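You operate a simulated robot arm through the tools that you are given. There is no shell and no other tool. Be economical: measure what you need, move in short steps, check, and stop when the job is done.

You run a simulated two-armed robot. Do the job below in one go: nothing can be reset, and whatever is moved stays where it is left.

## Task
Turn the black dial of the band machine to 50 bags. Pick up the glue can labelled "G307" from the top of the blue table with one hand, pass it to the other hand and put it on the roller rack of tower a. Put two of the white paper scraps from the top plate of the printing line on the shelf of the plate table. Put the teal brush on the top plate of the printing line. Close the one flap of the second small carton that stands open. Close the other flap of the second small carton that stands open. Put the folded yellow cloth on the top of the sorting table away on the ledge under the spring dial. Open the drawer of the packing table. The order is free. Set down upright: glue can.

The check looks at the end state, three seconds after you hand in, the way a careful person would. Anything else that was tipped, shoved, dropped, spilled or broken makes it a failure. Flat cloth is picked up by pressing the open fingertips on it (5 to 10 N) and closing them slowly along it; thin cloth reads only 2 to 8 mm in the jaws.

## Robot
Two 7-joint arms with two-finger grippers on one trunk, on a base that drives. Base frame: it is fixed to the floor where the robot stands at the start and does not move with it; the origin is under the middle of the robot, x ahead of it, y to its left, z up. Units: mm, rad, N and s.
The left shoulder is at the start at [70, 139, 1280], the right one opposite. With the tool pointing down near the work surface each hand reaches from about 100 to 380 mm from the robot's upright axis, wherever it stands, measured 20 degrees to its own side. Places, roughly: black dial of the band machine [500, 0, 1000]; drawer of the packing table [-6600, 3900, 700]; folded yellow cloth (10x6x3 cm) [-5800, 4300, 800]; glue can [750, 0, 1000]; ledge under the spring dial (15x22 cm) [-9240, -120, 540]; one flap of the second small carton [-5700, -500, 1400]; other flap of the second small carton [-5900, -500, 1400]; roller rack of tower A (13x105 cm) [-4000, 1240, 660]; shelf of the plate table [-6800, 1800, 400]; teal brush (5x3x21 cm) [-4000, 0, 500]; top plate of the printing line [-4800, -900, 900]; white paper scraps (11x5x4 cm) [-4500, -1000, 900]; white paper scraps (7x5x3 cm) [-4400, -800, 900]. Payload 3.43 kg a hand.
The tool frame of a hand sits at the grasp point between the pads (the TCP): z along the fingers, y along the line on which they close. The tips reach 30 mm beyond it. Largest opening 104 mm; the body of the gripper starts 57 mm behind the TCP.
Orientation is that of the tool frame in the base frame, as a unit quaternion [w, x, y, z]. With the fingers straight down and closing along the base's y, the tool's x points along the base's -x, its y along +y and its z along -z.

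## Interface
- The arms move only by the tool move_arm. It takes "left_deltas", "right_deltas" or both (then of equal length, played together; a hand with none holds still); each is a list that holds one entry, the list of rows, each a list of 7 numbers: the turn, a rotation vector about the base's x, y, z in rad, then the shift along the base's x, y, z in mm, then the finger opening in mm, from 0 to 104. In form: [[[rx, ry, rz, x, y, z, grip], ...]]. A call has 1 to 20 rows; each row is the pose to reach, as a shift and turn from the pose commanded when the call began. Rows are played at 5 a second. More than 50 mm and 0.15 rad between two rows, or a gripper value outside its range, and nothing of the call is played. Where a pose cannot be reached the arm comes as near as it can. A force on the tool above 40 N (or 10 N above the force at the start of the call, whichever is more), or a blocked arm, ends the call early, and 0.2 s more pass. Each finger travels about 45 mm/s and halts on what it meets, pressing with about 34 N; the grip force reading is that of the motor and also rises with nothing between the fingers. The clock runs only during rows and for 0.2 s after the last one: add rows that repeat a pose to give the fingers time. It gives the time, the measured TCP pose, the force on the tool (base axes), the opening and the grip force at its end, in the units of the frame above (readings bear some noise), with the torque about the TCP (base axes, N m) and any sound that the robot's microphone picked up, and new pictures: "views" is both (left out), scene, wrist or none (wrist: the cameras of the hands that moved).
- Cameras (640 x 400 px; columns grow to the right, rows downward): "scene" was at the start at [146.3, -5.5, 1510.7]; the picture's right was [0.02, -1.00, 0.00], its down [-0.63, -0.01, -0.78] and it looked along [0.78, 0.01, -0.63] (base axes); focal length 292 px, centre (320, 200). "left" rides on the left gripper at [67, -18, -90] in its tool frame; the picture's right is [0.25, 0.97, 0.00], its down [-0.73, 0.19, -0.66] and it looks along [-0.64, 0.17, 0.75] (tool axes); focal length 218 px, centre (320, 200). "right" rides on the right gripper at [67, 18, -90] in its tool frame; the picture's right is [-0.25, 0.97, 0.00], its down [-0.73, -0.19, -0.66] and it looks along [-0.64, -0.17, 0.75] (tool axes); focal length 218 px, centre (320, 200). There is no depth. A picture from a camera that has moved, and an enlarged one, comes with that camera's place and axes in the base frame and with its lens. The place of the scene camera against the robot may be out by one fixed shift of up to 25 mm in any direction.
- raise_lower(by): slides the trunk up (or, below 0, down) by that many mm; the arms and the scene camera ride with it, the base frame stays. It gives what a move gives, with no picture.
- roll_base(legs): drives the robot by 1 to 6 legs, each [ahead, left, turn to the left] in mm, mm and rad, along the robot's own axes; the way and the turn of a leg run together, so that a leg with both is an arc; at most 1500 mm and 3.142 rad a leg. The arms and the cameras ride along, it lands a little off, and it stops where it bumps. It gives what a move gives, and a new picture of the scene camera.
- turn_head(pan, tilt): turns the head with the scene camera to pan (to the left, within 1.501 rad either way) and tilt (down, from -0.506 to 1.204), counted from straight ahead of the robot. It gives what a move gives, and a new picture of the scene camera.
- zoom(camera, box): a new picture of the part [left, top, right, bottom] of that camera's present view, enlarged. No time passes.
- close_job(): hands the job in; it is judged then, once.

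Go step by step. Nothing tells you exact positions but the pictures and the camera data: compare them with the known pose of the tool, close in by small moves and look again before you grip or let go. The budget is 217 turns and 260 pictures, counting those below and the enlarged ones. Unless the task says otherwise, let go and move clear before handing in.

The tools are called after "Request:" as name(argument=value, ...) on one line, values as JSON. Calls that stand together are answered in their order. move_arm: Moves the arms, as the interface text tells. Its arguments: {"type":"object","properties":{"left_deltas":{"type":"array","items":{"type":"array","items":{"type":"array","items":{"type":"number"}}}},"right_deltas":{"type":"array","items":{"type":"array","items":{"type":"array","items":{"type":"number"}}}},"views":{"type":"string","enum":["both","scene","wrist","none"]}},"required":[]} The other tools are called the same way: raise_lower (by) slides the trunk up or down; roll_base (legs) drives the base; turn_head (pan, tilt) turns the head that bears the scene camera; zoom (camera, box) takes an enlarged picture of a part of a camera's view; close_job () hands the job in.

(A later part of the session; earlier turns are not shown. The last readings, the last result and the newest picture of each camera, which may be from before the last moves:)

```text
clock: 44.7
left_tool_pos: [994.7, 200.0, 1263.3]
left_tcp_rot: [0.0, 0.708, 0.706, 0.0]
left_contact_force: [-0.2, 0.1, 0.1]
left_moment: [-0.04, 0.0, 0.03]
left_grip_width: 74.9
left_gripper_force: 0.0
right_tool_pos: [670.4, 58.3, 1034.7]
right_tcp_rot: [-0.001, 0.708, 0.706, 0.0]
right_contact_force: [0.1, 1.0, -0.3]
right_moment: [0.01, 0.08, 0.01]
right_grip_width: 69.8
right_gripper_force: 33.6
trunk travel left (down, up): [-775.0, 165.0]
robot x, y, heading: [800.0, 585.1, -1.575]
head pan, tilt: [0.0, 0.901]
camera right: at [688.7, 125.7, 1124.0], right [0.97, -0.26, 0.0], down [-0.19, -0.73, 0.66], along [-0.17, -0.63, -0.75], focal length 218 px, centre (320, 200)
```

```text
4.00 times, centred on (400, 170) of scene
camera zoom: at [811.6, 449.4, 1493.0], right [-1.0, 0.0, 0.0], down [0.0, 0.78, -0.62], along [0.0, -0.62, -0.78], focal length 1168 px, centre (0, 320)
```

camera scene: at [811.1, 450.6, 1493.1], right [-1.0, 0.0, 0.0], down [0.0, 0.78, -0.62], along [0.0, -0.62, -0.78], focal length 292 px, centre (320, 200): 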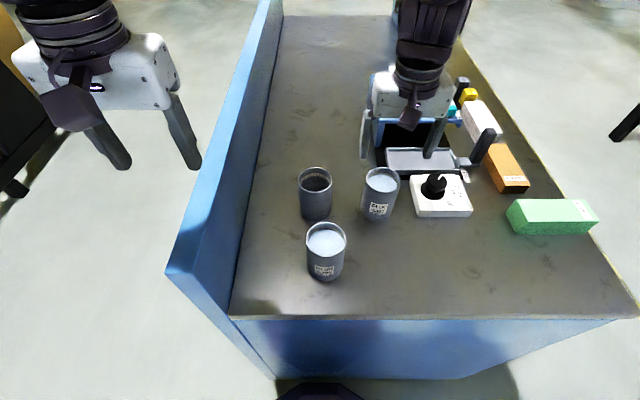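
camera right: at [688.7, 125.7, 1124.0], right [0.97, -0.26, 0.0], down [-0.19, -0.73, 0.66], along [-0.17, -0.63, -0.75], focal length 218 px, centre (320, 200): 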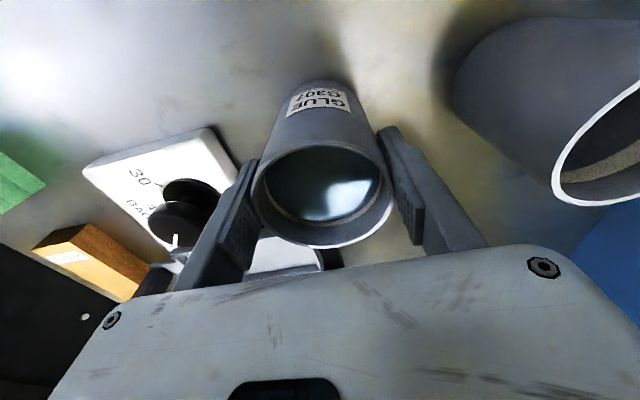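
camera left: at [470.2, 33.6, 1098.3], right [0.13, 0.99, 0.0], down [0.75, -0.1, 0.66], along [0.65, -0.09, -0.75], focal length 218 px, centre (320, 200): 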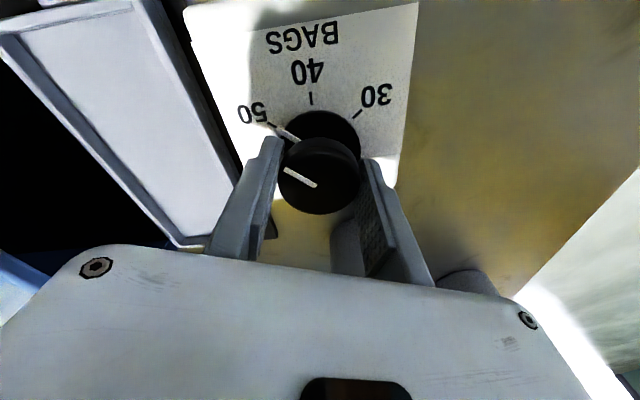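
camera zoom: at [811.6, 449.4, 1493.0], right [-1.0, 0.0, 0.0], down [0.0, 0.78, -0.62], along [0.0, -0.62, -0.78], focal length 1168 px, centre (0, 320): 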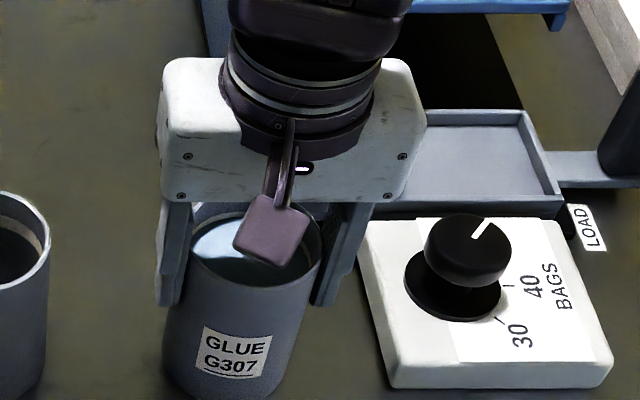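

Grip holds at 70 mm. I lift it gently.

Request:
move_arm(right_deltas=[[[0, 0, 0, 0, 0, 5, 60], [0, 0, 0, 0, 0, 15, 60], [0, 0, 0, 0, 0, 30, 60], [0, 0, 0, 0, 0, 45, 60], [0, 0, 0, 0, 0, 60, 60], [0, 0, 0, 0, 0, 75, 60], [0, 0, 0, 0, 0, 90, 60], [0, 0, 0, 0, 5, 105, 60], [0, 0, 0, 0, 15, 115, 60], [0, 0, 0, 0, 30, 120, 60], [0, 0, 0, 0, 45, 120, 60], [0, 0, 0, 0, 60, 120, 60], [0, 0, 0, 0, 75, 120, 60], [0, 0, 0, 0, 90, 120, 60], [0, 0, 0, 0, 105, 120, 60], [0, 0, 0, 0, 115, 120, 60], [0, 0, 0, 0, 120, 120, 60]]], views="both")

```text
clock: 48.3
left_tool_pos: [994.8, 200.6, 1261.8]
left_tcp_rot: [0.0, 0.708, 0.706, 0.001]
left_contact_force: [-0.2, -1.2, 0.2]
left_moment: [0.0, -0.01, 0.0]
left_grip_width: 75.0
left_gripper_force: 0.1
right_tool_pos: [669.2, 121.1, 1157.7]
right_tcp_rot: [0.0, 0.708, 0.706, 0.001]
right_contact_force: [-0.1, 0.1, -4.1]
right_moment: [0.03, -0.03, 0.0]
right_grip_width: 68.0
right_gripper_force: 34.1
right hand out of reach, approached as far as the arm can: row 13, 14, 15, 16, 17
trunk travel left (down, up): [-775.0, 165.0]
robot x, y, heading: [802.8, 579.9, -1.571]
head pan, tilt: [0.0, 0.901]
camera scene: at [811.8, 449.0, 1493.0], right [-1.0, 0.0, 0.0], down [0.0, 0.78, -0.62], along [0.0, -0.62, -0.78], focal length 292 px, centre (320, 200)
camera right: at [686.8, 189.4, 1247.4], right [0.97, -0.26, 0.0], down [-0.19, -0.73, 0.66], along [-0.17, -0.63, -0.76], focal length 218 px, centre (320, 200)
```

scene: 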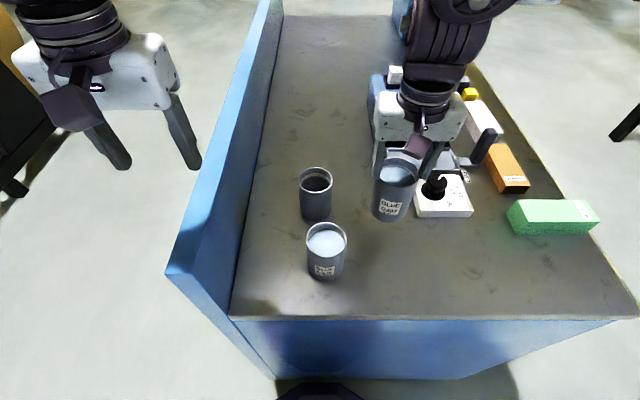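
right: 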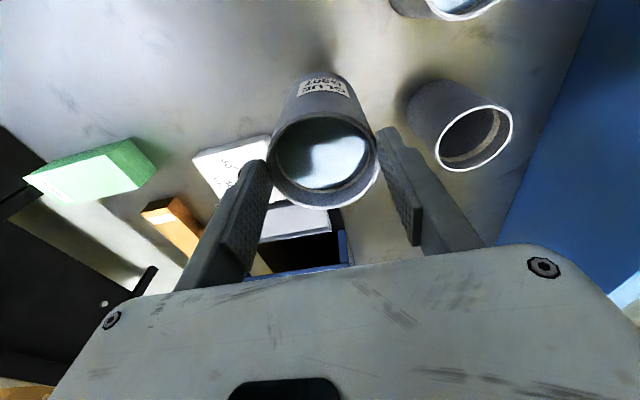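

Can is held upright. I back off from the table gently and pitch the left hand for a hand-over.

Request:
roll_base(legs=[[-350, 0, 0]])

Request:
move_arm(left_deltas=[[[-0.14, 0, 0, -20, 0, -20, 104], [-0.28, 0, 0, -40, 0, -40, 104], [-0.42, 0, 0, -60, 0, -60, 104], [-0.56, 0, 0, -80, 0, -80, 104], [-0.7, 0, 0, -100, 0, -100, 104], [-0.84, 0, 0, -120, 0, -120, 104], [-0.88, 0, 0, -120, 0, -140, 104]]], views="both")

```text
clock: 50.6
left_tool_pos: [995.6, 557.6, 1262.0]
left_tcp_rot: [-0.001, 0.709, 0.706, 0.0]
left_contact_force: [0.1, -0.4, 0.6]
left_moment: [0.0, 0.01, -0.01]
left_grip_width: 75.4
left_gripper_force: 0.2
right_tool_pos: [669.9, 478.1, 1156.9]
right_tcp_rot: [-0.001, 0.708, 0.706, 0.003]
right_contact_force: [0.2, -0.2, -2.7]
right_moment: [0.03, -0.01, -0.02]
right_grip_width: 68.0
right_gripper_force: 34.2
trunk travel left (down, up): [-775.0, 165.0]
robot x, y, heading: [803.0, 941.6, -1.578]
head pan, tilt: [0.0, 0.901]
camera scene: at [812.8, 804.7, 1492.7], right [-1.0, 0.0, 0.0], down [0.0, 0.79, -0.62], along [0.0, -0.62, -0.79], focal length 292 px, centre (320, 200)
```

scene: 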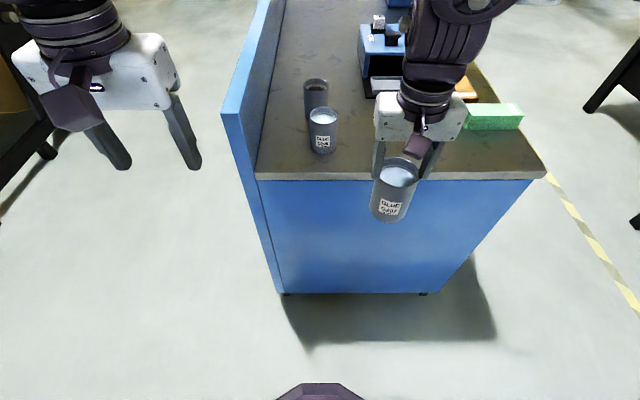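

```text
clock: 52.2
left_tool_pos: [1011.0, 503.4, 1249.3]
left_tcp_rot: [0.217, 0.724, 0.6, -0.261]
left_contact_force: [0.1, -0.4, 0.1]
left_moment: [-0.03, 0.02, -0.01]
left_grip_width: 103.9
left_gripper_force: 0.0
left hand out of reach, approached as far as the arm can: row 1, 2, 3, 4, 5, 6, 7
right_tool_pos: [672.5, 476.7, 1156.0]
right_tcp_rot: [-0.002, 0.708, 0.706, 0.001]
right_contact_force: [0.7, -0.9, -3.5]
right_moment: [0.04, -0.02, -0.01]
right_grip_width: 68.0
right_gripper_force: 34.4
trunk travel left (down, up): [-775.0, 165.0]
robot x, y, heading: [802.9, 939.8, -1.576]
head pan, tilt: [0.0, 0.901]
camera scene: at [816.6, 803.5, 1492.6], right [-1.0, 0.0, 0.0], down [0.0, 0.79, -0.62], along [0.0, -0.62, -0.79], focal length 292 px, centre (320, 200)
camera left: at [1015.4, 613.6, 1275.3], right [0.99, 0.01, -0.16], down [0.16, -0.17, 0.97], along [-0.02, -0.98, -0.17], focal length 218 px, centre (320, 200)
```

scene: 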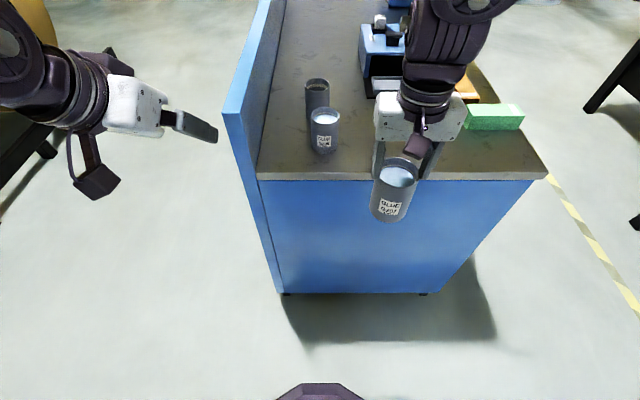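
left: 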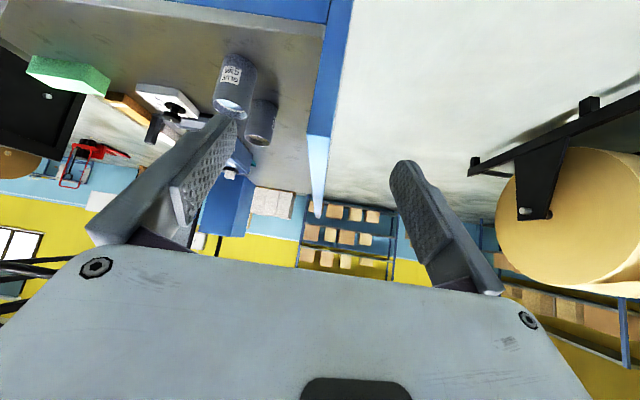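

The left hand needs to be lower to pitch forward (inner reach limit near the shoulder). I lower it and pitch it to a 30° dip in front of me, ready for the can to come down between its fingers.

Request:
move_arm(left_deltas=[[[0, 0, 0, 0, 0, -40, 104], [0, 0, 0, 0, 0, -85, 104], [0, 0, 0, 0, 0, -130, 104], [0, 0, 0, 0, 0, -175, 104], [0, 0, 0, 0, 0, -220, 104], [0, 0, 0, 0, 0, -265, 104], [0, 0, 0, 0, 0, -310, 104], [0, 0, 0, 0, 0, -355, 104], [0, 0, 0, 0, 0, -400, 104], [-0.06, 0.005, 0.03, -28, -9, -425, 104], [-0.12, 0.01, 0.06, -56, -18, -450, 104], [-0.18, 0.015, 0.09, -84, -27, -475, 104], [-0.24, 0.02, 0.12, -112, -36, -500, 104], [-0.3, 0.025, 0.15, -140, -45, -525, 104], [-0.353, 0.03, 0.183, -168, -55, -549, 104], [-0.353, 0.03, 0.183, -168, -55, -549, 104]]], views="both")

```text
clock: 55.6
left_tool_pos: [839.6, 452.7, 708.3]
left_tcp_rot: [0.356, 0.614, 0.611, -0.352]
left_contact_force: [-1.1, 0.7, -1.3]
left_moment: [-0.01, 0.01, -0.03]
left_grip_width: 103.9
left_gripper_force: 0.0
left hand out of reach, approached as far as the arm can: row 1, 2, 3, 4, 5
right_tool_pos: [670.2, 480.5, 1157.9]
right_tcp_rot: [-0.001, 0.708, 0.706, 0.0]
right_contact_force: [0.3, 0.3, -4.1]
right_moment: [0.06, 0.02, -0.01]
right_grip_width: 67.8
right_gripper_force: 34.1
trunk travel left (down, up): [-775.0, 165.0]
robot x, y, heading: [803.6, 945.7, -1.577]
head pan, tilt: [0.0, 0.901]
camera scene: at [813.9, 807.0, 1493.0], right [-1.0, 0.0, 0.0], down [0.0, 0.78, -0.62], along [0.0, -0.62, -0.78], focal length 292 px, centre (320, 200)
camera left: at [822.0, 564.9, 693.9], right [0.97, 0.13, -0.21], down [0.18, 0.21, 0.96], along [0.16, -0.97, 0.18], focal length 218 px, centre (320, 200)
```

scene: 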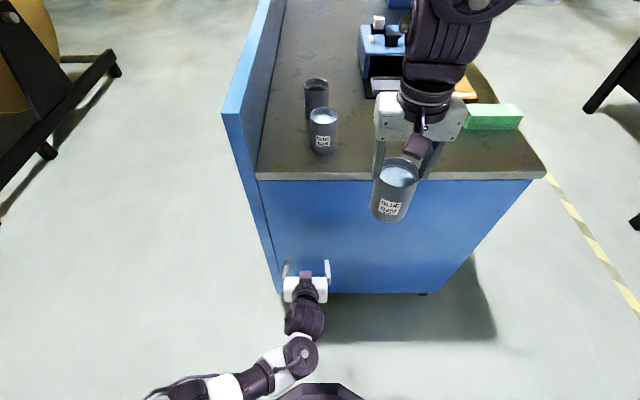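
left: 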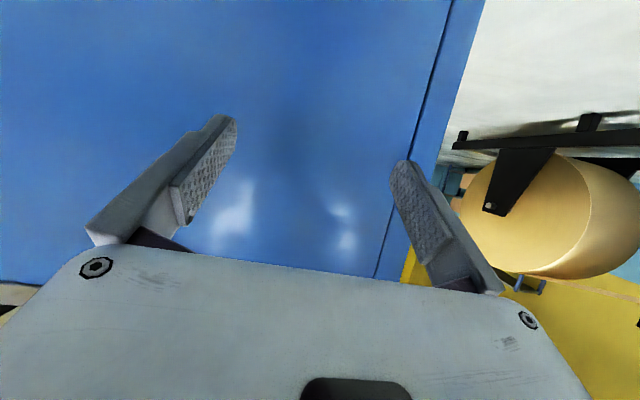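

The left hand is in place. Now the right hand brings the can over, stopping above the left fingers.

Request:
move_arm(right_deltas=[[[0, 0, 0, 6, -1, -8, 60], [0, 0, 0, 18, -4, -28, 60], [0, 0, 0, 33, -7, -52, 60], [0, 0, 0, 50, -11, -77, 60], [0, 0, 0, 67, -14, -102, 60], [0, 0, 0, 84, -18, -127, 60], [0, 0, 0, 101, -21, -152, 60], [0, 0, 0, 118, -25, -177, 60], [0, 0, 0, 135, -28, -202, 60], [0, 0, 0, 150, -31, -225, 60], [0, 0, 0, 161, -34, -243, 60], [0, 0, 0, 167, -35, -253, 60], [0, 0, 0, 169.4, -35.5, -258, 60], [0, 0, 0, 169.4, -35.5, -258, 60]]], views="both")

Request:
zoom(camera="left", box=[0, 0, 640, 400])

```text
clock: 58.6
left_tool_pos: [837.9, 452.3, 708.9]
left_tcp_rot: [0.356, 0.613, 0.611, -0.351]
left_contact_force: [-0.7, -0.3, -0.4]
left_moment: [-0.01, 0.0, 0.01]
left_grip_width: 104.2
left_gripper_force: 0.1
right_tool_pos: [838.1, 445.3, 899.8]
right_tcp_rot: [0.0, 0.708, 0.706, 0.001]
right_contact_force: [0.4, 0.2, -3.6]
right_moment: [0.03, -0.02, -0.01]
right_grip_width: 67.6
right_gripper_force: 34.2
right hand out of reach, approached as far as the arm can: row 1, 2, 3, 4, 5, 6, 7
trunk travel left (down, up): [-775.0, 165.0]
robot x, y, heading: [803.3, 939.0, -1.58]
head pan, tilt: [0.0, 0.901]
camera scene: at [813.0, 807.0, 1493.0], right [-1.0, 0.0, 0.0], down [0.0, 0.78, -0.62], along [0.0, -0.62, -0.78], focal length 292 px, centre (320, 200)
camera right: at [856.3, 512.6, 988.5], right [0.97, -0.26, 0.0], down [-0.19, -0.73, 0.66], along [-0.17, -0.63, -0.75], focal length 218 px, centre (320, 200)
```

scene: 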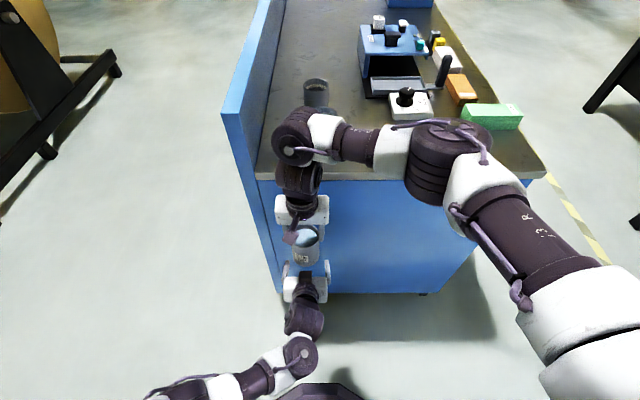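
right: 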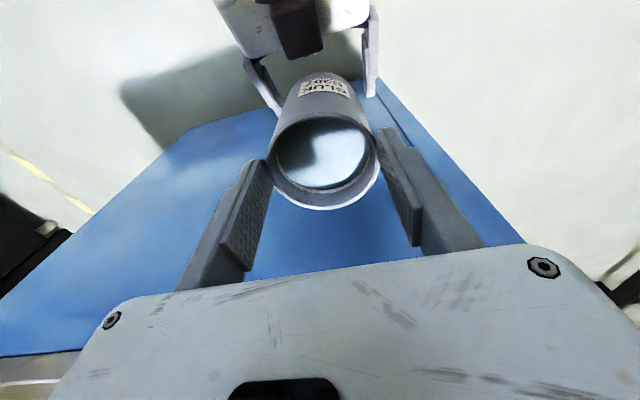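

```text
1.00 times, centred on (320, 200) of left (not enlarged: the box is as wide or as high as the picture)
camera zoom: at [821.8, 564.8, 694.2], right [0.97, 0.12, -0.21], down [0.18, 0.2, 0.96], along [0.16, -0.97, 0.18], focal length 218 px, centre (320, 200)
```

zoom: 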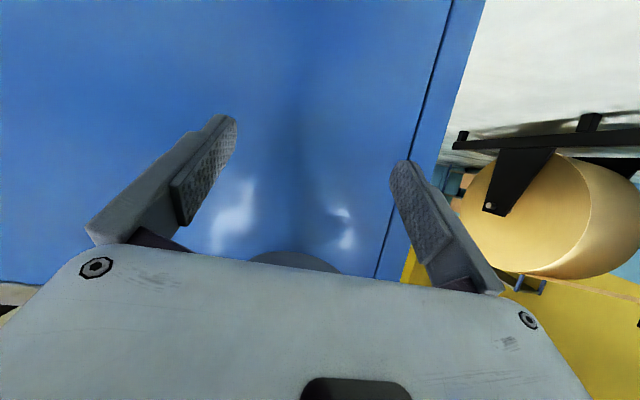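

The can has slid about 25 mm in the right grip but hangs steadily; its bottom is at about z 763. I lower it slowly between the left fingers.

Request:
move_arm(right_deltas=[[[0, 0, 0, 0, 0, -5, 58], [0, 0, 0, 0, 0, -13, 58], [0, 0, 0, 0, 0, -23, 58], [0, 0, 0, 0, 0, -33, 58], [0, 0, 0, 0, 0, -43, 58], [0, 0, 0, 0, 0, -53, 58], [0, 0, 0, 0, 0, -63, 58], [0, 0, 0, 0, 0, -73, 58], [0, 0, 0, 0, 0, -83, 58], [0, 0, 0, 0, 0, -91, 58], [0, 0, 0, 0, 0, -97, 58], [0, 0, 0, 0, 0, -100, 58], [0, 0, 0, 0, 0, -100, 58]]], views="both")

Request:
zoom(camera="left", box=[0, 0, 640, 400])

```text
clock: 61.4
left_tool_pos: [837.7, 452.6, 708.8]
left_tcp_rot: [0.356, 0.613, 0.611, -0.352]
left_contact_force: [-0.4, -0.5, -0.5]
left_moment: [0.0, 0.01, 0.03]
left_grip_width: 104.0
left_gripper_force: 0.1
right_tool_pos: [839.9, 445.2, 798.3]
right_tcp_rot: [0.0, 0.708, 0.707, 0.0]
right_contact_force: [-1.0, -0.2, -3.5]
right_moment: [0.0, 0.02, -0.02]
right_grip_width: 68.1
right_gripper_force: 33.9
trunk travel left (down, up): [-775.0, 165.0]
robot x, y, heading: [803.4, 941.4, -1.575]
head pan, tilt: [0.0, 0.901]
camera scene: at [813.0, 806.9, 1493.0], right [-1.0, 0.0, 0.0], down [0.0, 0.78, -0.62], along [0.0, -0.62, -0.78], focal length 292 px, centre (320, 200)
camera right: at [857.6, 511.5, 888.2], right [0.97, -0.26, 0.0], down [-0.19, -0.73, 0.66], along [-0.17, -0.63, -0.75], focal length 218 px, centre (320, 200)
```

scene: 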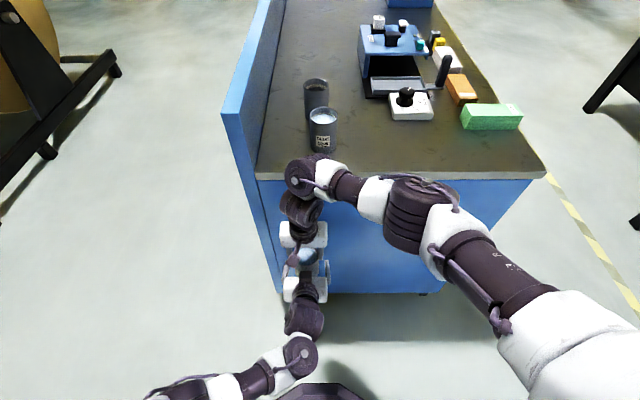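
right: 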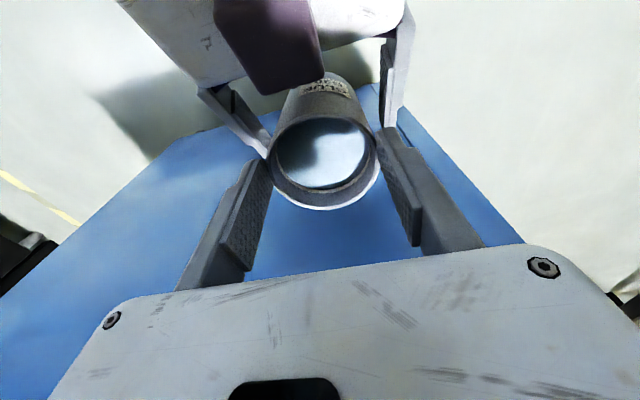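

```text
1.00 times, centred on (320, 200) of left (not enlarged: the box is as wide or as high as the picture)
camera zoom: at [821.8, 564.8, 694.1], right [0.97, 0.12, -0.21], down [0.18, 0.2, 0.96], along [0.16, -0.97, 0.18], focal length 218 px, centre (320, 200)
```

zoom: 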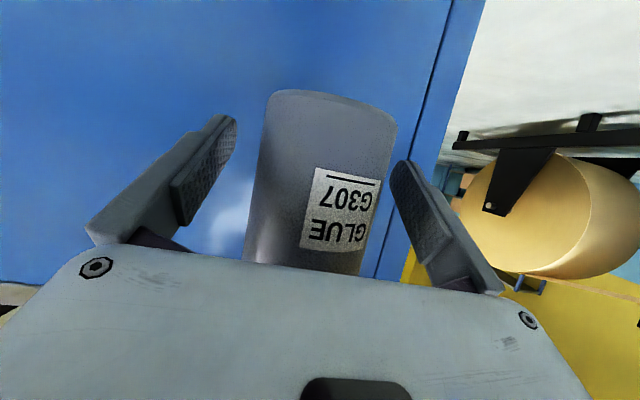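

Can is well placed between the left fingers. I close the left hand slowly.

Request:
move_arm(left_deltas=[[[0, 0, 0, 0, 0, 0, 96], [0, 0, 0, 0, 0, 0, 88], [0, 0, 0, 0, 0, 0, 82], [0, 0, 0, 0, 0, 0, 76], [0, 0, 0, 0, 0, 0, 72], [0, 0, 0, 0, 0, 0, 70], [0, 0, 0, 0, 0, 0, 68], [0, 0, 0, 0, 0, 0, 62], [0, 0, 0, 0, 0, 0, 56], [0, 0, 0, 0, 0, 0, 56]]], views="wrist")

```text
clock: 63.6
left_tool_pos: [838.6, 452.5, 708.1]
left_tcp_rot: [0.355, 0.614, 0.611, -0.352]
left_contact_force: [4.3, -2.6, 0.0]
left_moment: [0.11, 0.16, 0.13]
left_grip_width: 68.1
left_gripper_force: 33.9
right_tool_pos: [839.2, 444.5, 798.8]
right_tcp_rot: [0.0, 0.709, 0.706, 0.002]
right_contact_force: [-4.6, 2.0, -1.5]
right_moment: [0.17, 0.15, -0.11]
right_grip_width: 67.9
right_gripper_force: 33.9
trunk travel left (down, up): [-775.0, 165.0]
robot x, y, heading: [804.1, 941.6, -1.579]
head pan, tilt: [0.0, 0.901]
camera left: at [822.2, 564.7, 694.0], right [0.97, 0.13, -0.21], down [0.18, 0.2, 0.96], along [0.16, -0.97, 0.18], focal length 218 px, centre (320, 200)
```

left: 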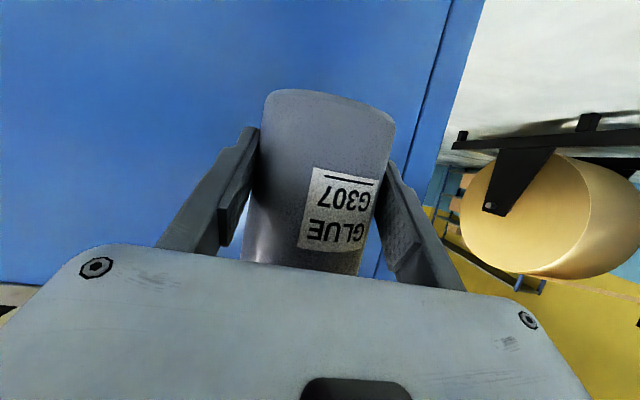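

Both hands hold it (68 mm). I open the right hand, raise it and move it aside.

Request:
move_arm(right_deltas=[[[0, 0, 0, 0, 0, 0, 72], [0, 0, 0, 0, 0, 0, 85], [0, 0, 0, 0, 0, 0, 100], [0, 0, 0, 0, 0, 10, 104], [0, 0, 0, 0, 0, 40, 104], [0, 0, 0, 0, 0, 80, 104], [0, 0, 0, 0, 0, 120, 104], [0, 0, 0, -30, 0, 150, 104], [0, 0, 0, -70, 0, 170, 104], [0, 0, 0, -115, 0, 180, 104], [0, 0, 0, -160, 0, 190, 104], [0, 0, 0, -200, 0, 200, 104]]], views="both")

Request:
zoom(camera="left", box=[0, 0, 640, 400])

```text
clock: 66.2
left_tool_pos: [838.2, 454.4, 707.7]
left_tcp_rot: [0.356, 0.614, 0.61, -0.352]
left_contact_force: [-0.4, -1.0, 0.5]
left_moment: [0.11, 0.02, 0.01]
left_grip_width: 67.8
left_gripper_force: 34.2
right_tool_pos: [638.5, 442.6, 1000.2]
right_tcp_rot: [0.0, 0.709, 0.706, 0.002]
right_contact_force: [0.4, -0.2, -0.3]
right_moment: [-0.01, 0.03, -0.01]
right_grip_width: 104.0
right_gripper_force: 0.0
trunk travel left (down, up): [-775.0, 165.0]
robot x, y, heading: [804.4, 939.5, -1.573]
head pan, tilt: [0.0, 0.901]
camera scene: at [811.0, 808.0, 1493.1], right [-1.0, 0.0, 0.0], down [0.0, 0.78, -0.62], along [0.0, -0.62, -0.78], focal length 292 px, centre (320, 200)
camera right: at [655.8, 510.0, 1089.4], right [0.97, -0.26, 0.0], down [-0.2, -0.73, 0.66], along [-0.17, -0.63, -0.76], focal length 218 px, centre (320, 200)
```

scene: 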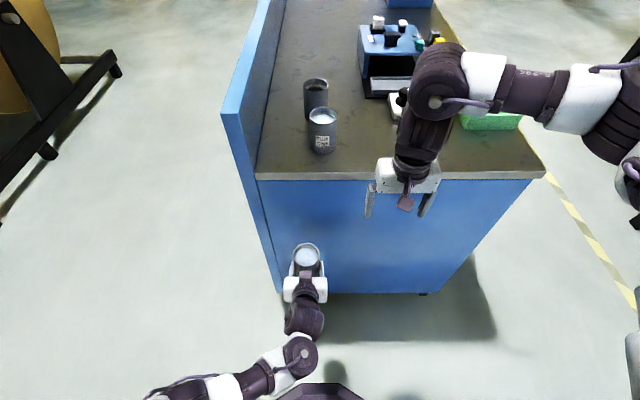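
right: 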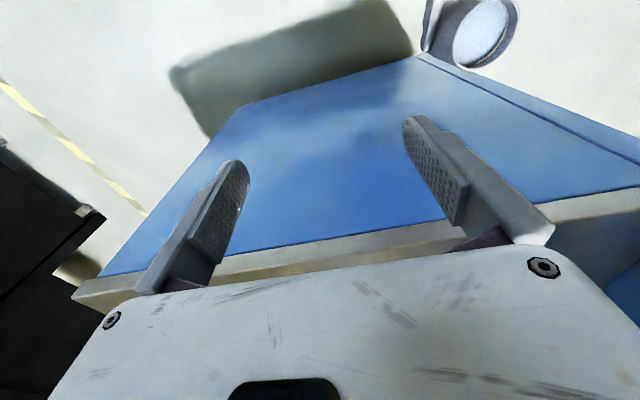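

```text
1.00 times, centred on (320, 200) of left (not enlarged: the box is as wide or as high as the picture)
camera zoom: at [821.0, 565.3, 694.4], right [0.97, 0.12, -0.21], down [0.18, 0.21, 0.96], along [0.16, -0.97, 0.18], focal length 218 px, centre (320, 200)
```

zoom: 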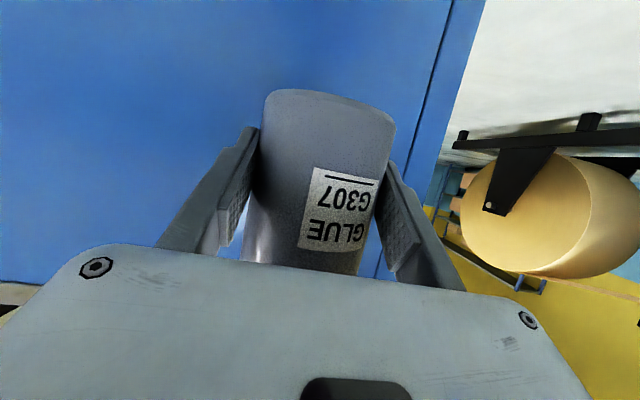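

The can is in the left hand, upright. I back off and strafe along the aisle toward tower A.

Request:
roll_base(legs=[[-1460, 0, 0], [0, -1500, 0], [0, -1500, 0]])

Request:
turn_head(pan=-0.4, tilt=0.45)

```text
clock: 87.6
left_tool_pos: [-2166.8, 1783.1, 707.6]
left_tcp_rot: [0.362, 0.602, 0.622, -0.344]
left_contact_force: [-0.4, -0.5, 0.6]
left_moment: [0.06, 0.01, 0.02]
left_grip_width: 67.7
left_gripper_force: 34.3
right_tool_pos: [-2365.9, 1764.5, 999.5]
right_tcp_rot: [0.0, 0.695, 0.719, 0.002]
right_contact_force: [0.3, 0.1, 0.2]
right_moment: [-0.02, -0.01, -0.02]
right_grip_width: 104.0
right_gripper_force: 0.1
trunk travel left (down, up): [-775.0, 165.0]
robot x, y, heading: [-2220.9, 2268.1, -1.536]
head pan, tilt: [0.0, 0.901]
camera scene: at [-2205.9, 2135.9, 1493.0], right [-1.0, -0.03, 0.0], down [-0.03, 0.78, -0.62], along [0.02, -0.62, -0.78], focal length 292 px, centre (320, 200)
```

scene: 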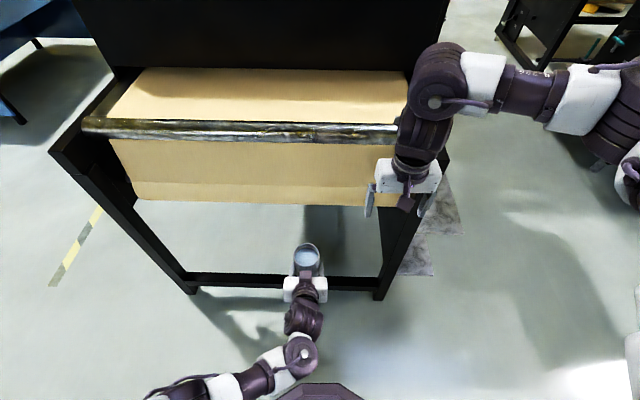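

```text
clock: 88.5
left_tool_pos: [-2166.9, 1784.4, 708.5]
left_tcp_rot: [0.362, 0.603, 0.622, -0.345]
left_contact_force: [0.3, 0.3, -0.2]
left_moment: [0.07, 0.0, 0.01]
left_grip_width: 67.8
left_gripper_force: 34.4
right_tool_pos: [-2366.0, 1765.1, 999.4]
right_tcp_rot: [0.0, 0.695, 0.719, 0.0]
right_contact_force: [0.4, -0.9, 0.7]
right_moment: [0.0, -0.01, 0.01]
right_grip_width: 104.0
right_gripper_force: 0.2
trunk travel left (down, up): [-775.0, 165.0]
robot x, y, heading: [-2221.5, 2267.8, -1.538]
head pan, tilt: [-0.4, 0.45]
camera scene: at [-2241.3, 2125.5, 1531.2], right [-0.93, 0.36, 0.0], down [0.16, 0.41, -0.9], along [-0.32, -0.84, -0.44], focal length 292 px, centre (320, 200)
```

scene: 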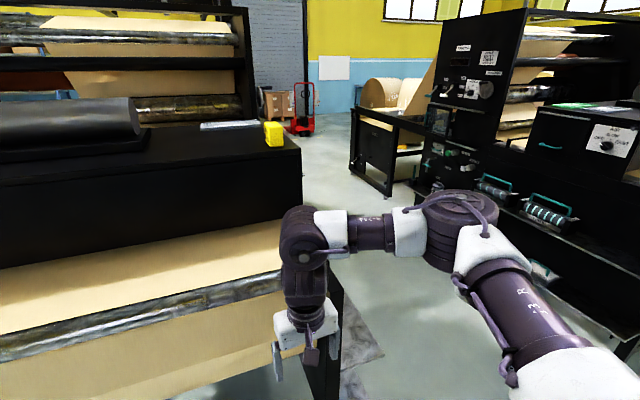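

Request:
zoom(camera="scene", box=[400, 80, 640, 290])

```text
1.90 times, centred on (520, 185) of scene
camera zoom: at [-2241.3, 2125.5, 1531.2], right [-0.93, 0.36, 0.0], down [0.16, 0.41, -0.9], along [-0.32, -0.84, -0.44], focal length 556 px, centre (-61, 229)
```

zoom: 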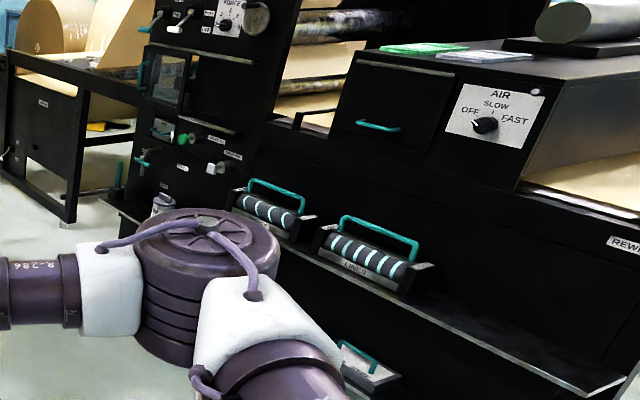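

The roller rack with teal-handled rollers faces +x, with a gap in front of it. I drive into the gap, facing −x.

Request:
turn_head(pan=0.0, tilt=0.7)

Request:
roll_base(legs=[[-100, 0, -0.03], [0, -1010, 0], [0, 0, -1.571]])

```text
clock: 89.3
left_tool_pos: [-2166.7, 1783.7, 708.2]
left_tcp_rot: [0.362, 0.603, 0.621, -0.346]
left_contact_force: [0.0, 0.0, 1.2]
left_moment: [0.07, 0.01, 0.01]
left_grip_width: 68.1
left_gripper_force: 34.1
right_tool_pos: [-2366.2, 1765.5, 999.4]
right_tcp_rot: [0.0, 0.695, 0.719, 0.001]
right_contact_force: [0.1, 0.3, -0.5]
right_moment: [-0.02, 0.02, 0.0]
right_grip_width: 103.8
right_gripper_force: 0.1
trunk travel left (down, up): [-775.0, 165.0]
robot x, y, heading: [-2225.6, 2272.3, -1.537]
head pan, tilt: [0.0, 0.7]
camera scene: at [-2205.8, 2126.4, 1509.2], right [-1.0, -0.03, 0.0], down [-0.02, 0.64, -0.76], along [0.02, -0.76, -0.64], focal length 292 px, centre (320, 200)
```

scene: 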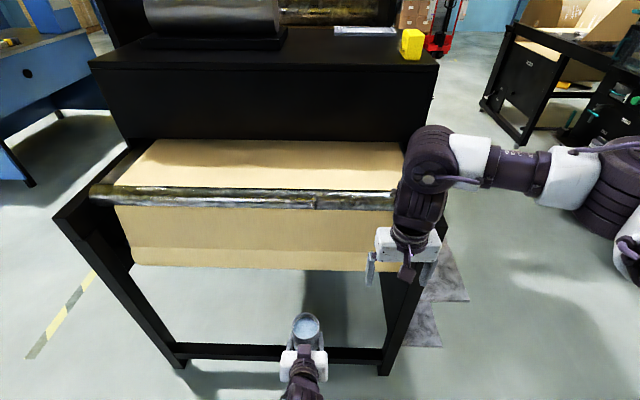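

```text
clock: 99.0
left_tool_pos: [-3696.5, 2328.3, 707.8]
left_tcp_rot: [0.006, 0.866, 0.003, -0.501]
left_contact_force: [0.3, 0.6, -3.9]
left_moment: [-0.01, -0.07, 0.0]
left_grip_width: 67.9
left_gripper_force: 34.0
right_tool_pos: [-3708.7, 2527.0, 999.0]
right_tcp_rot: [0.001, 1.0, 0.004, 0.001]
right_contact_force: [0.8, 0.4, 0.0]
right_moment: [-0.02, -0.02, 0.01]
right_grip_width: 104.1
right_gripper_force: 0.1
trunk travel left (down, up): [-775.0, 165.0]
robot x, y, heading: [-3211.4, 2372.1, -3.135]
head pan, tilt: [0.0, 0.7]
camera scene: at [-3334.9, 2361.6, 1509.1], right [-0.01, 1.0, 0.0], down [0.64, 0.0, -0.76], along [-0.76, -0.01, -0.64], focal length 292 px, centre (320, 200)
```

scene: 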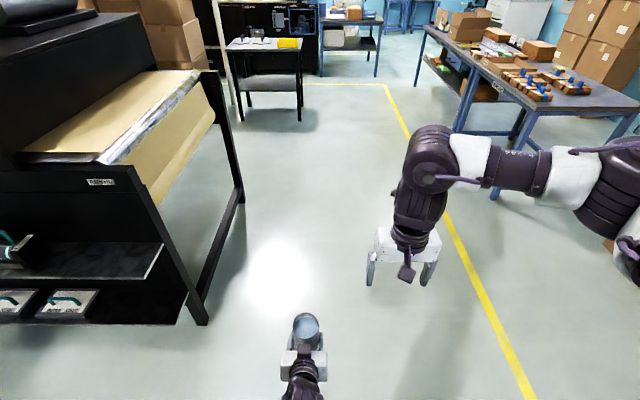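

The rack's outer end is visible on the left, free shelf there. I strafe left to stand before it.

Request:
roll_base(legs=[[0, 830, -0.006]])

```text
clock: 103.4
left_tool_pos: [-3688.5, 1501.6, 707.4]
left_tcp_rot: [0.006, 0.866, 0.004, -0.5]
left_contact_force: [-0.7, -0.4, -4.1]
left_moment: [-0.01, -0.04, 0.0]
left_grip_width: 67.9
left_gripper_force: 34.2
right_tool_pos: [-3703.6, 1701.6, 999.6]
right_tcp_rot: [0.001, 1.0, 0.004, 0.002]
right_contact_force: [0.6, -0.6, -0.9]
right_moment: [-0.01, -0.01, -0.01]
right_grip_width: 104.0
right_gripper_force: 0.1
trunk travel left (down, up): [-775.0, 165.0]
robot x, y, heading: [-3198.1, 1542.7, -3.133]
head pan, tilt: [0.0, 0.7]
camera scene: at [-3328.2, 1536.1, 1509.1], right [-0.01, 1.0, 0.0], down [0.64, 0.01, -0.76], along [-0.76, -0.01, -0.64], focal length 292 px, centre (320, 200)
```

scene: 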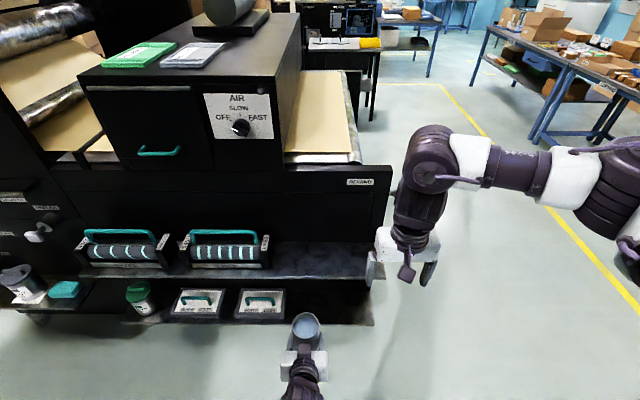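

Request:
zoom(camera="scene", box=[180, 210, 390, 345])

Request:
zoom(camera="left", box=[0, 0, 640, 400])

```text
2.96 times, centred on (285, 278) of scene
camera zoom: at [-3328.2, 1536.1, 1509.1], right [-0.01, 1.0, 0.0], down [0.64, 0.01, -0.76], along [-0.76, -0.01, -0.64], focal length 865 px, centre (424, -30)
```

zoom: 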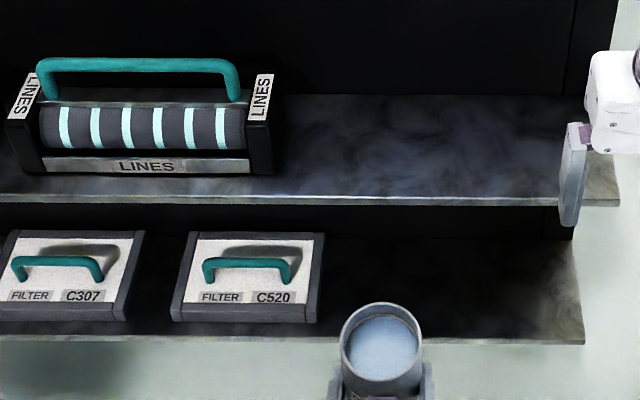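

```text
1.00 times, centred on (320, 200) of left (not enlarged: the box is as wide or as high as the picture)
camera zoom: at [-3578.0, 1521.7, 694.0], right [0.14, -0.97, -0.21], down [0.21, -0.18, 0.96], along [-0.97, -0.18, 0.18], focal length 218 px, centre (320, 200)
```

zoom: 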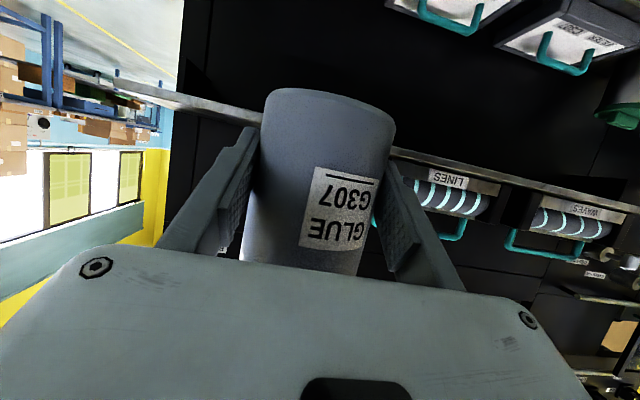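

Request:
zoom(camera="left", box=[380, 120, 500, 195])

Request:
zoom(camera="left", box=[150, 70, 270, 145])

```text
5.33 times, centred on (440, 158) of left
camera zoom: at [-3578.0, 1521.7, 694.0], right [0.14, -0.97, -0.21], down [0.21, -0.18, 0.96], along [-0.97, -0.18, 0.18], focal length 1164 px, centre (-320, 427)
```

zoom: 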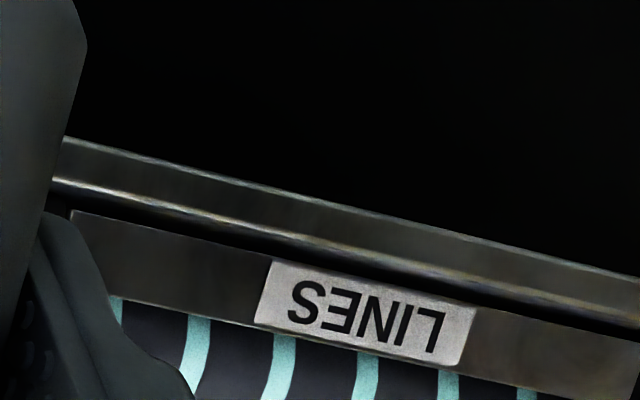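

```text
5.33 times, centred on (210, 108) of left
camera zoom: at [-3578.0, 1521.7, 694.0], right [0.14, -0.97, -0.21], down [0.21, -0.18, 0.96], along [-0.97, -0.18, 0.18], focal length 1164 px, centre (907, 693)
```

zoom: 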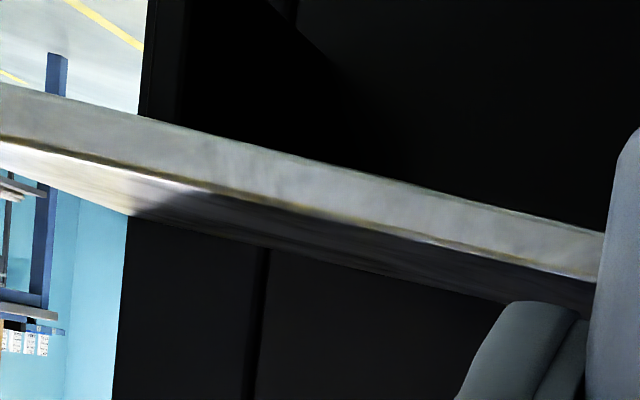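

The roller rack top is at about z 663, front edge x ≈ −3910, free for y 1370–1770. I raise the can a bit and pull the right hand back and outward before rolling in.

Request:
move_arm(left_deltas=[[[0, 0, 0, 0, 0, 3, 56], [0, 0, 0, 0, 0, 9, 56], [0, 0, 0, 0, 0, 16, 56], [0, 0, 0, 0, 0, 22, 56], [0, 0, 0, 0, 0, 25, 56], [0, 0, 0, 0, 0, 25, 56], [0, 0, 0, 0, 0, 25, 56]]], right_deltas=[[[0, 0, 0, 5, 25, -20, 104], [0, 0, 0, 15, 55, -45, 104], [0, 0, 0, 25, 85, -70, 104], [0, 0, 0, 35, 115, -95, 104], [0, 0, 0, 50, 140, -120, 104], [0, 0, 0, 65, 165, -145, 104], [0, 0, 0, 70, 171, -150, 104]]], views="none")

Request:
roll_base(legs=[[275, 0, -0.008]])

```text
clock: 105.0
left_tool_pos: [-3689.4, 1501.3, 732.7]
left_tcp_rot: [0.006, 0.866, 0.004, -0.5]
left_contact_force: [0.1, -0.4, -4.4]
left_moment: [0.02, -0.05, -0.01]
left_grip_width: 67.7
left_gripper_force: 34.2
right_tool_pos: [-3633.1, 1872.9, 851.2]
right_tcp_rot: [0.0, 1.0, 0.005, 0.0]
right_contact_force: [0.6, -0.9, -0.1]
right_moment: [-0.02, -0.02, -0.01]
right_grip_width: 104.1
right_gripper_force: 0.0
trunk travel left (down, up): [-775.0, 165.0]
robot x, y, heading: [-3199.9, 1540.9, -3.13]
head pan, tilt: [0.0, 0.7]
```

```text
clock: 107.0
left_tool_pos: [-3969.9, 1503.2, 733.8]
left_tcp_rot: [0.004, 0.866, 0.0, -0.5]
left_contact_force: [-0.9, -0.3, -4.3]
left_moment: [0.0, -0.07, -0.01]
left_grip_width: 67.6
left_gripper_force: 33.8
right_tool_pos: [-3910.7, 1874.8, 852.0]
right_tcp_rot: [0.001, 1.0, 0.001, 0.001]
right_contact_force: [-0.3, 0.4, 0.6]
right_moment: [0.01, -0.02, 0.04]
right_grip_width: 104.0
right_gripper_force: 0.0
trunk travel left (down, up): [-775.0, 165.0]
robot x, y, heading: [-3481.2, 1543.9, -3.141]
head pan, tilt: [0.0, 0.7]
camera scene: at [-3607.6, 1535.3, 1509.2], right [0.0, 1.0, 0.0], down [0.64, 0.0, -0.76], along [-0.76, 0.0, -0.64], focal length 292 px, centre (320, 200)
```

scene: 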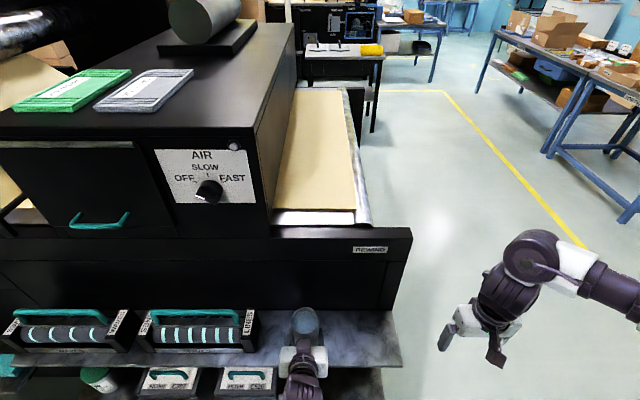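

Request:
zoom(camera="scene", box=[220, 290, 420, 400])

Request:
zoom(camera="left", box=[0, 0, 640, 400])

```text
3.20 times, centred on (320, 345) of scene
camera zoom: at [-3607.6, 1535.3, 1509.2], right [0.0, 1.0, 0.0], down [0.64, 0.0, -0.76], along [-0.76, 0.0, -0.64], focal length 934 px, centre (320, -264)
```

zoom: 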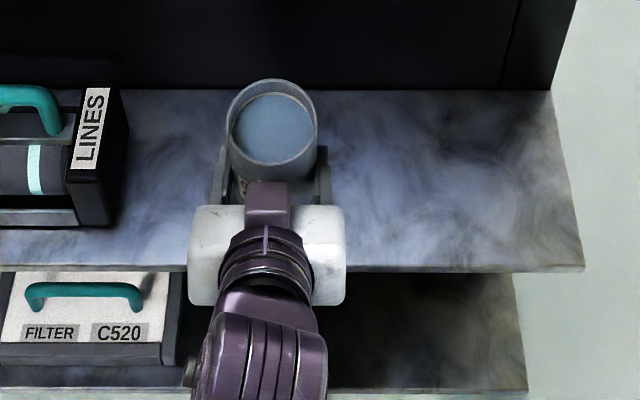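

```text
1.00 times, centred on (320, 200) of left (not enlarged: the box is as wide or as high as the picture)
camera zoom: at [-3857.6, 1522.0, 719.5], right [0.13, -0.97, -0.21], down [0.21, -0.18, 0.96], along [-0.97, -0.17, 0.18], focal length 218 px, centre (320, 200)
```

zoom: 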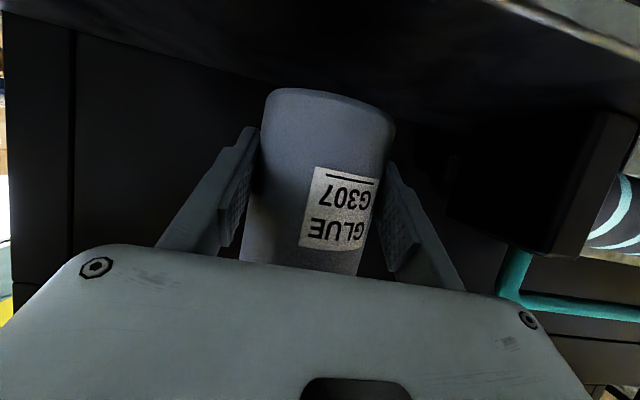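

The can is centred over the rack. I lower it slowly until contact.

Request:
move_arm(left_deltas=[[[0, 0, 0, 0, 0, -6, 56], [0, 0, 0, 0, 0, -13, 56], [0, 0, 0, 0, 0, -19, 56], [0, 0, 0, 0, 0, -23, 56], [0, 0, 0, 0, 0, -25, 56], [0, 0, 0, 0, 0, -27, 56], [0, 0, 0, 0, 0, -28, 56]]], views="none")

Request:
zoom(camera="left", box=[200, 0, 460, 170])

```text
clock: 108.6
left_tool_pos: [-3969.3, 1503.6, 705.4]
left_tcp_rot: [0.005, 0.866, 0.001, -0.5]
left_contact_force: [-0.1, -0.3, -4.0]
left_moment: [-0.01, -0.05, 0.0]
left_grip_width: 67.6
left_gripper_force: 34.2
right_tool_pos: [-3911.5, 1873.8, 852.1]
right_tcp_rot: [0.001, 1.0, 0.001, 0.001]
right_contact_force: [-0.4, 0.2, 0.7]
right_moment: [0.02, 0.0, -0.01]
right_grip_width: 103.9
right_gripper_force: 0.0
trunk travel left (down, up): [-775.0, 165.0]
robot x, y, heading: [-3479.9, 1539.6, -3.142]
head pan, tilt: [0.0, 0.7]
```

```text
2.35 times, centred on (330, 85) of left
camera zoom: at [-3857.5, 1522.1, 691.1], right [0.13, -0.97, -0.21], down [0.21, -0.18, 0.96], along [-0.97, -0.17, 0.18], focal length 514 px, centre (296, 471)
```

zoom: 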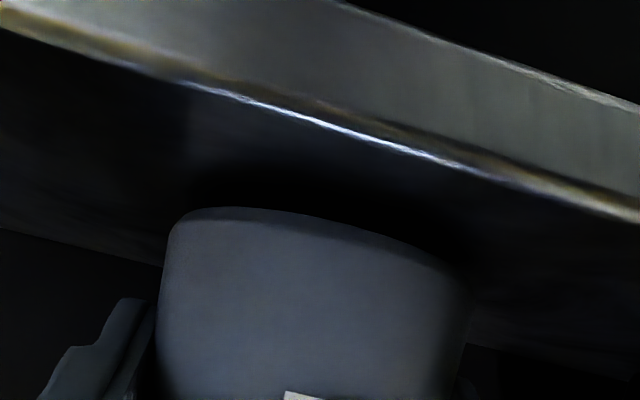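

Request:
move_arm(left_deltas=[[[0, 0, 0, 0, 0, -1.5, 56], [0, 0, 0, 0, 0, -3, 56], [0, 0, 0, 0, 0, -4.5, 56], [0, 0, 0, 0, 0, -6, 56], [0, 0, 0, 0, 0, -7.5, 56], [0, 0, 0, 0, 0, -7.5, 56]]], views="none")

```text
clock: 110.0
left_tool_pos: [-3969.1, 1504.1, 700.1]
left_tcp_rot: [0.004, 0.864, 0.002, -0.504]
left_contact_force: [-0.2, -4.1, 22.1]
left_moment: [0.39, -0.14, -0.02]
left_grip_width: 68.0
left_gripper_force: 33.7
right_tool_pos: [-3910.0, 1874.1, 853.6]
right_tcp_rot: [0.0, 1.0, 0.0, -0.001]
right_contact_force: [0.5, -0.6, -0.3]
right_moment: [-0.01, 0.01, -0.02]
right_grip_width: 104.0
right_gripper_force: 0.0
trunk travel left (down, up): [-775.0, 165.0]
robot x, y, heading: [-3484.5, 1545.7, -3.138]
head pan, tilt: [0.0, 0.7]
```

Contact made (22 N). I relax by 2 mm, then open.

Request:
move_arm(left_deltas=[[[0, 0, 0, 0, 0, 1, 56], [0, 0, 0, 0, 0, 2, 56], [0, 0, 0, 0, 0, 2, 56]]], views="none")

```text
clock: 110.8
left_tool_pos: [-3969.5, 1503.7, 700.9]
left_tcp_rot: [0.003, 0.865, -0.001, -0.501]
left_contact_force: [-7.7, -1.5, 18.3]
left_moment: [0.55, 0.53, 0.21]
left_grip_width: 67.9
left_gripper_force: 33.7
right_tool_pos: [-3909.9, 1874.6, 851.8]
right_tcp_rot: [0.001, 1.0, 0.001, 0.001]
right_contact_force: [-1.0, -0.1, -0.2]
right_moment: [0.01, 0.0, 0.0]
right_grip_width: 103.9
right_gripper_force: 0.1
trunk travel left (down, up): [-775.0, 165.0]
robot x, y, heading: [-3481.1, 1543.2, -3.137]
head pan, tilt: [0.0, 0.7]
```

Request:
move_arm(left_deltas=[[[0, 0, 0, 0, 0, 1, 56], [0, 0, 0, 0, 0, 1.5, 56], [0, 0, 0, 0, 0, 2, 56]]], views="wrist")

```text
clock: 111.6
left_tool_pos: [-3967.9, 1504.5, 701.1]
left_tcp_rot: [0.005, 0.867, 0.0, -0.498]
left_contact_force: [-3.5, 1.4, 5.2]
left_moment: [0.2, 0.41, 0.02]
left_grip_width: 67.8
left_gripper_force: 33.6
right_tool_pos: [-3911.1, 1874.5, 851.6]
right_tcp_rot: [0.001, 1.0, 0.0, -0.001]
right_contact_force: [0.5, 0.3, 0.3]
right_moment: [0.02, -0.01, -0.01]
right_grip_width: 104.1
right_gripper_force: 0.0
trunk travel left (down, up): [-775.0, 165.0]
robot x, y, heading: [-3481.9, 1543.8, -3.136]
head pan, tilt: [0.0, 0.7]
camera left: at [-3856.2, 1522.5, 687.5], right [0.13, -0.97, -0.21], down [0.2, -0.18, 0.96], along [-0.97, -0.17, 0.17], focal length 218 px, centre (320, 200)
```

left: 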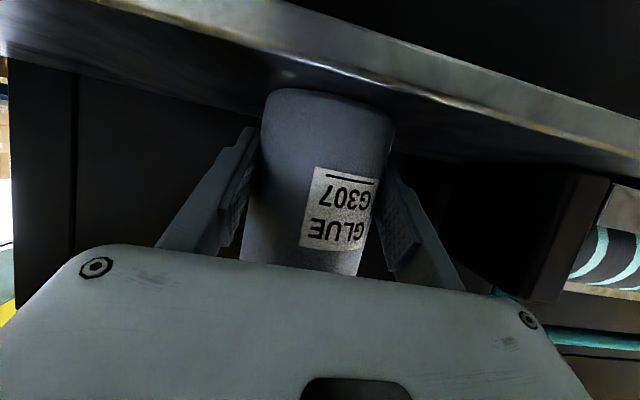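

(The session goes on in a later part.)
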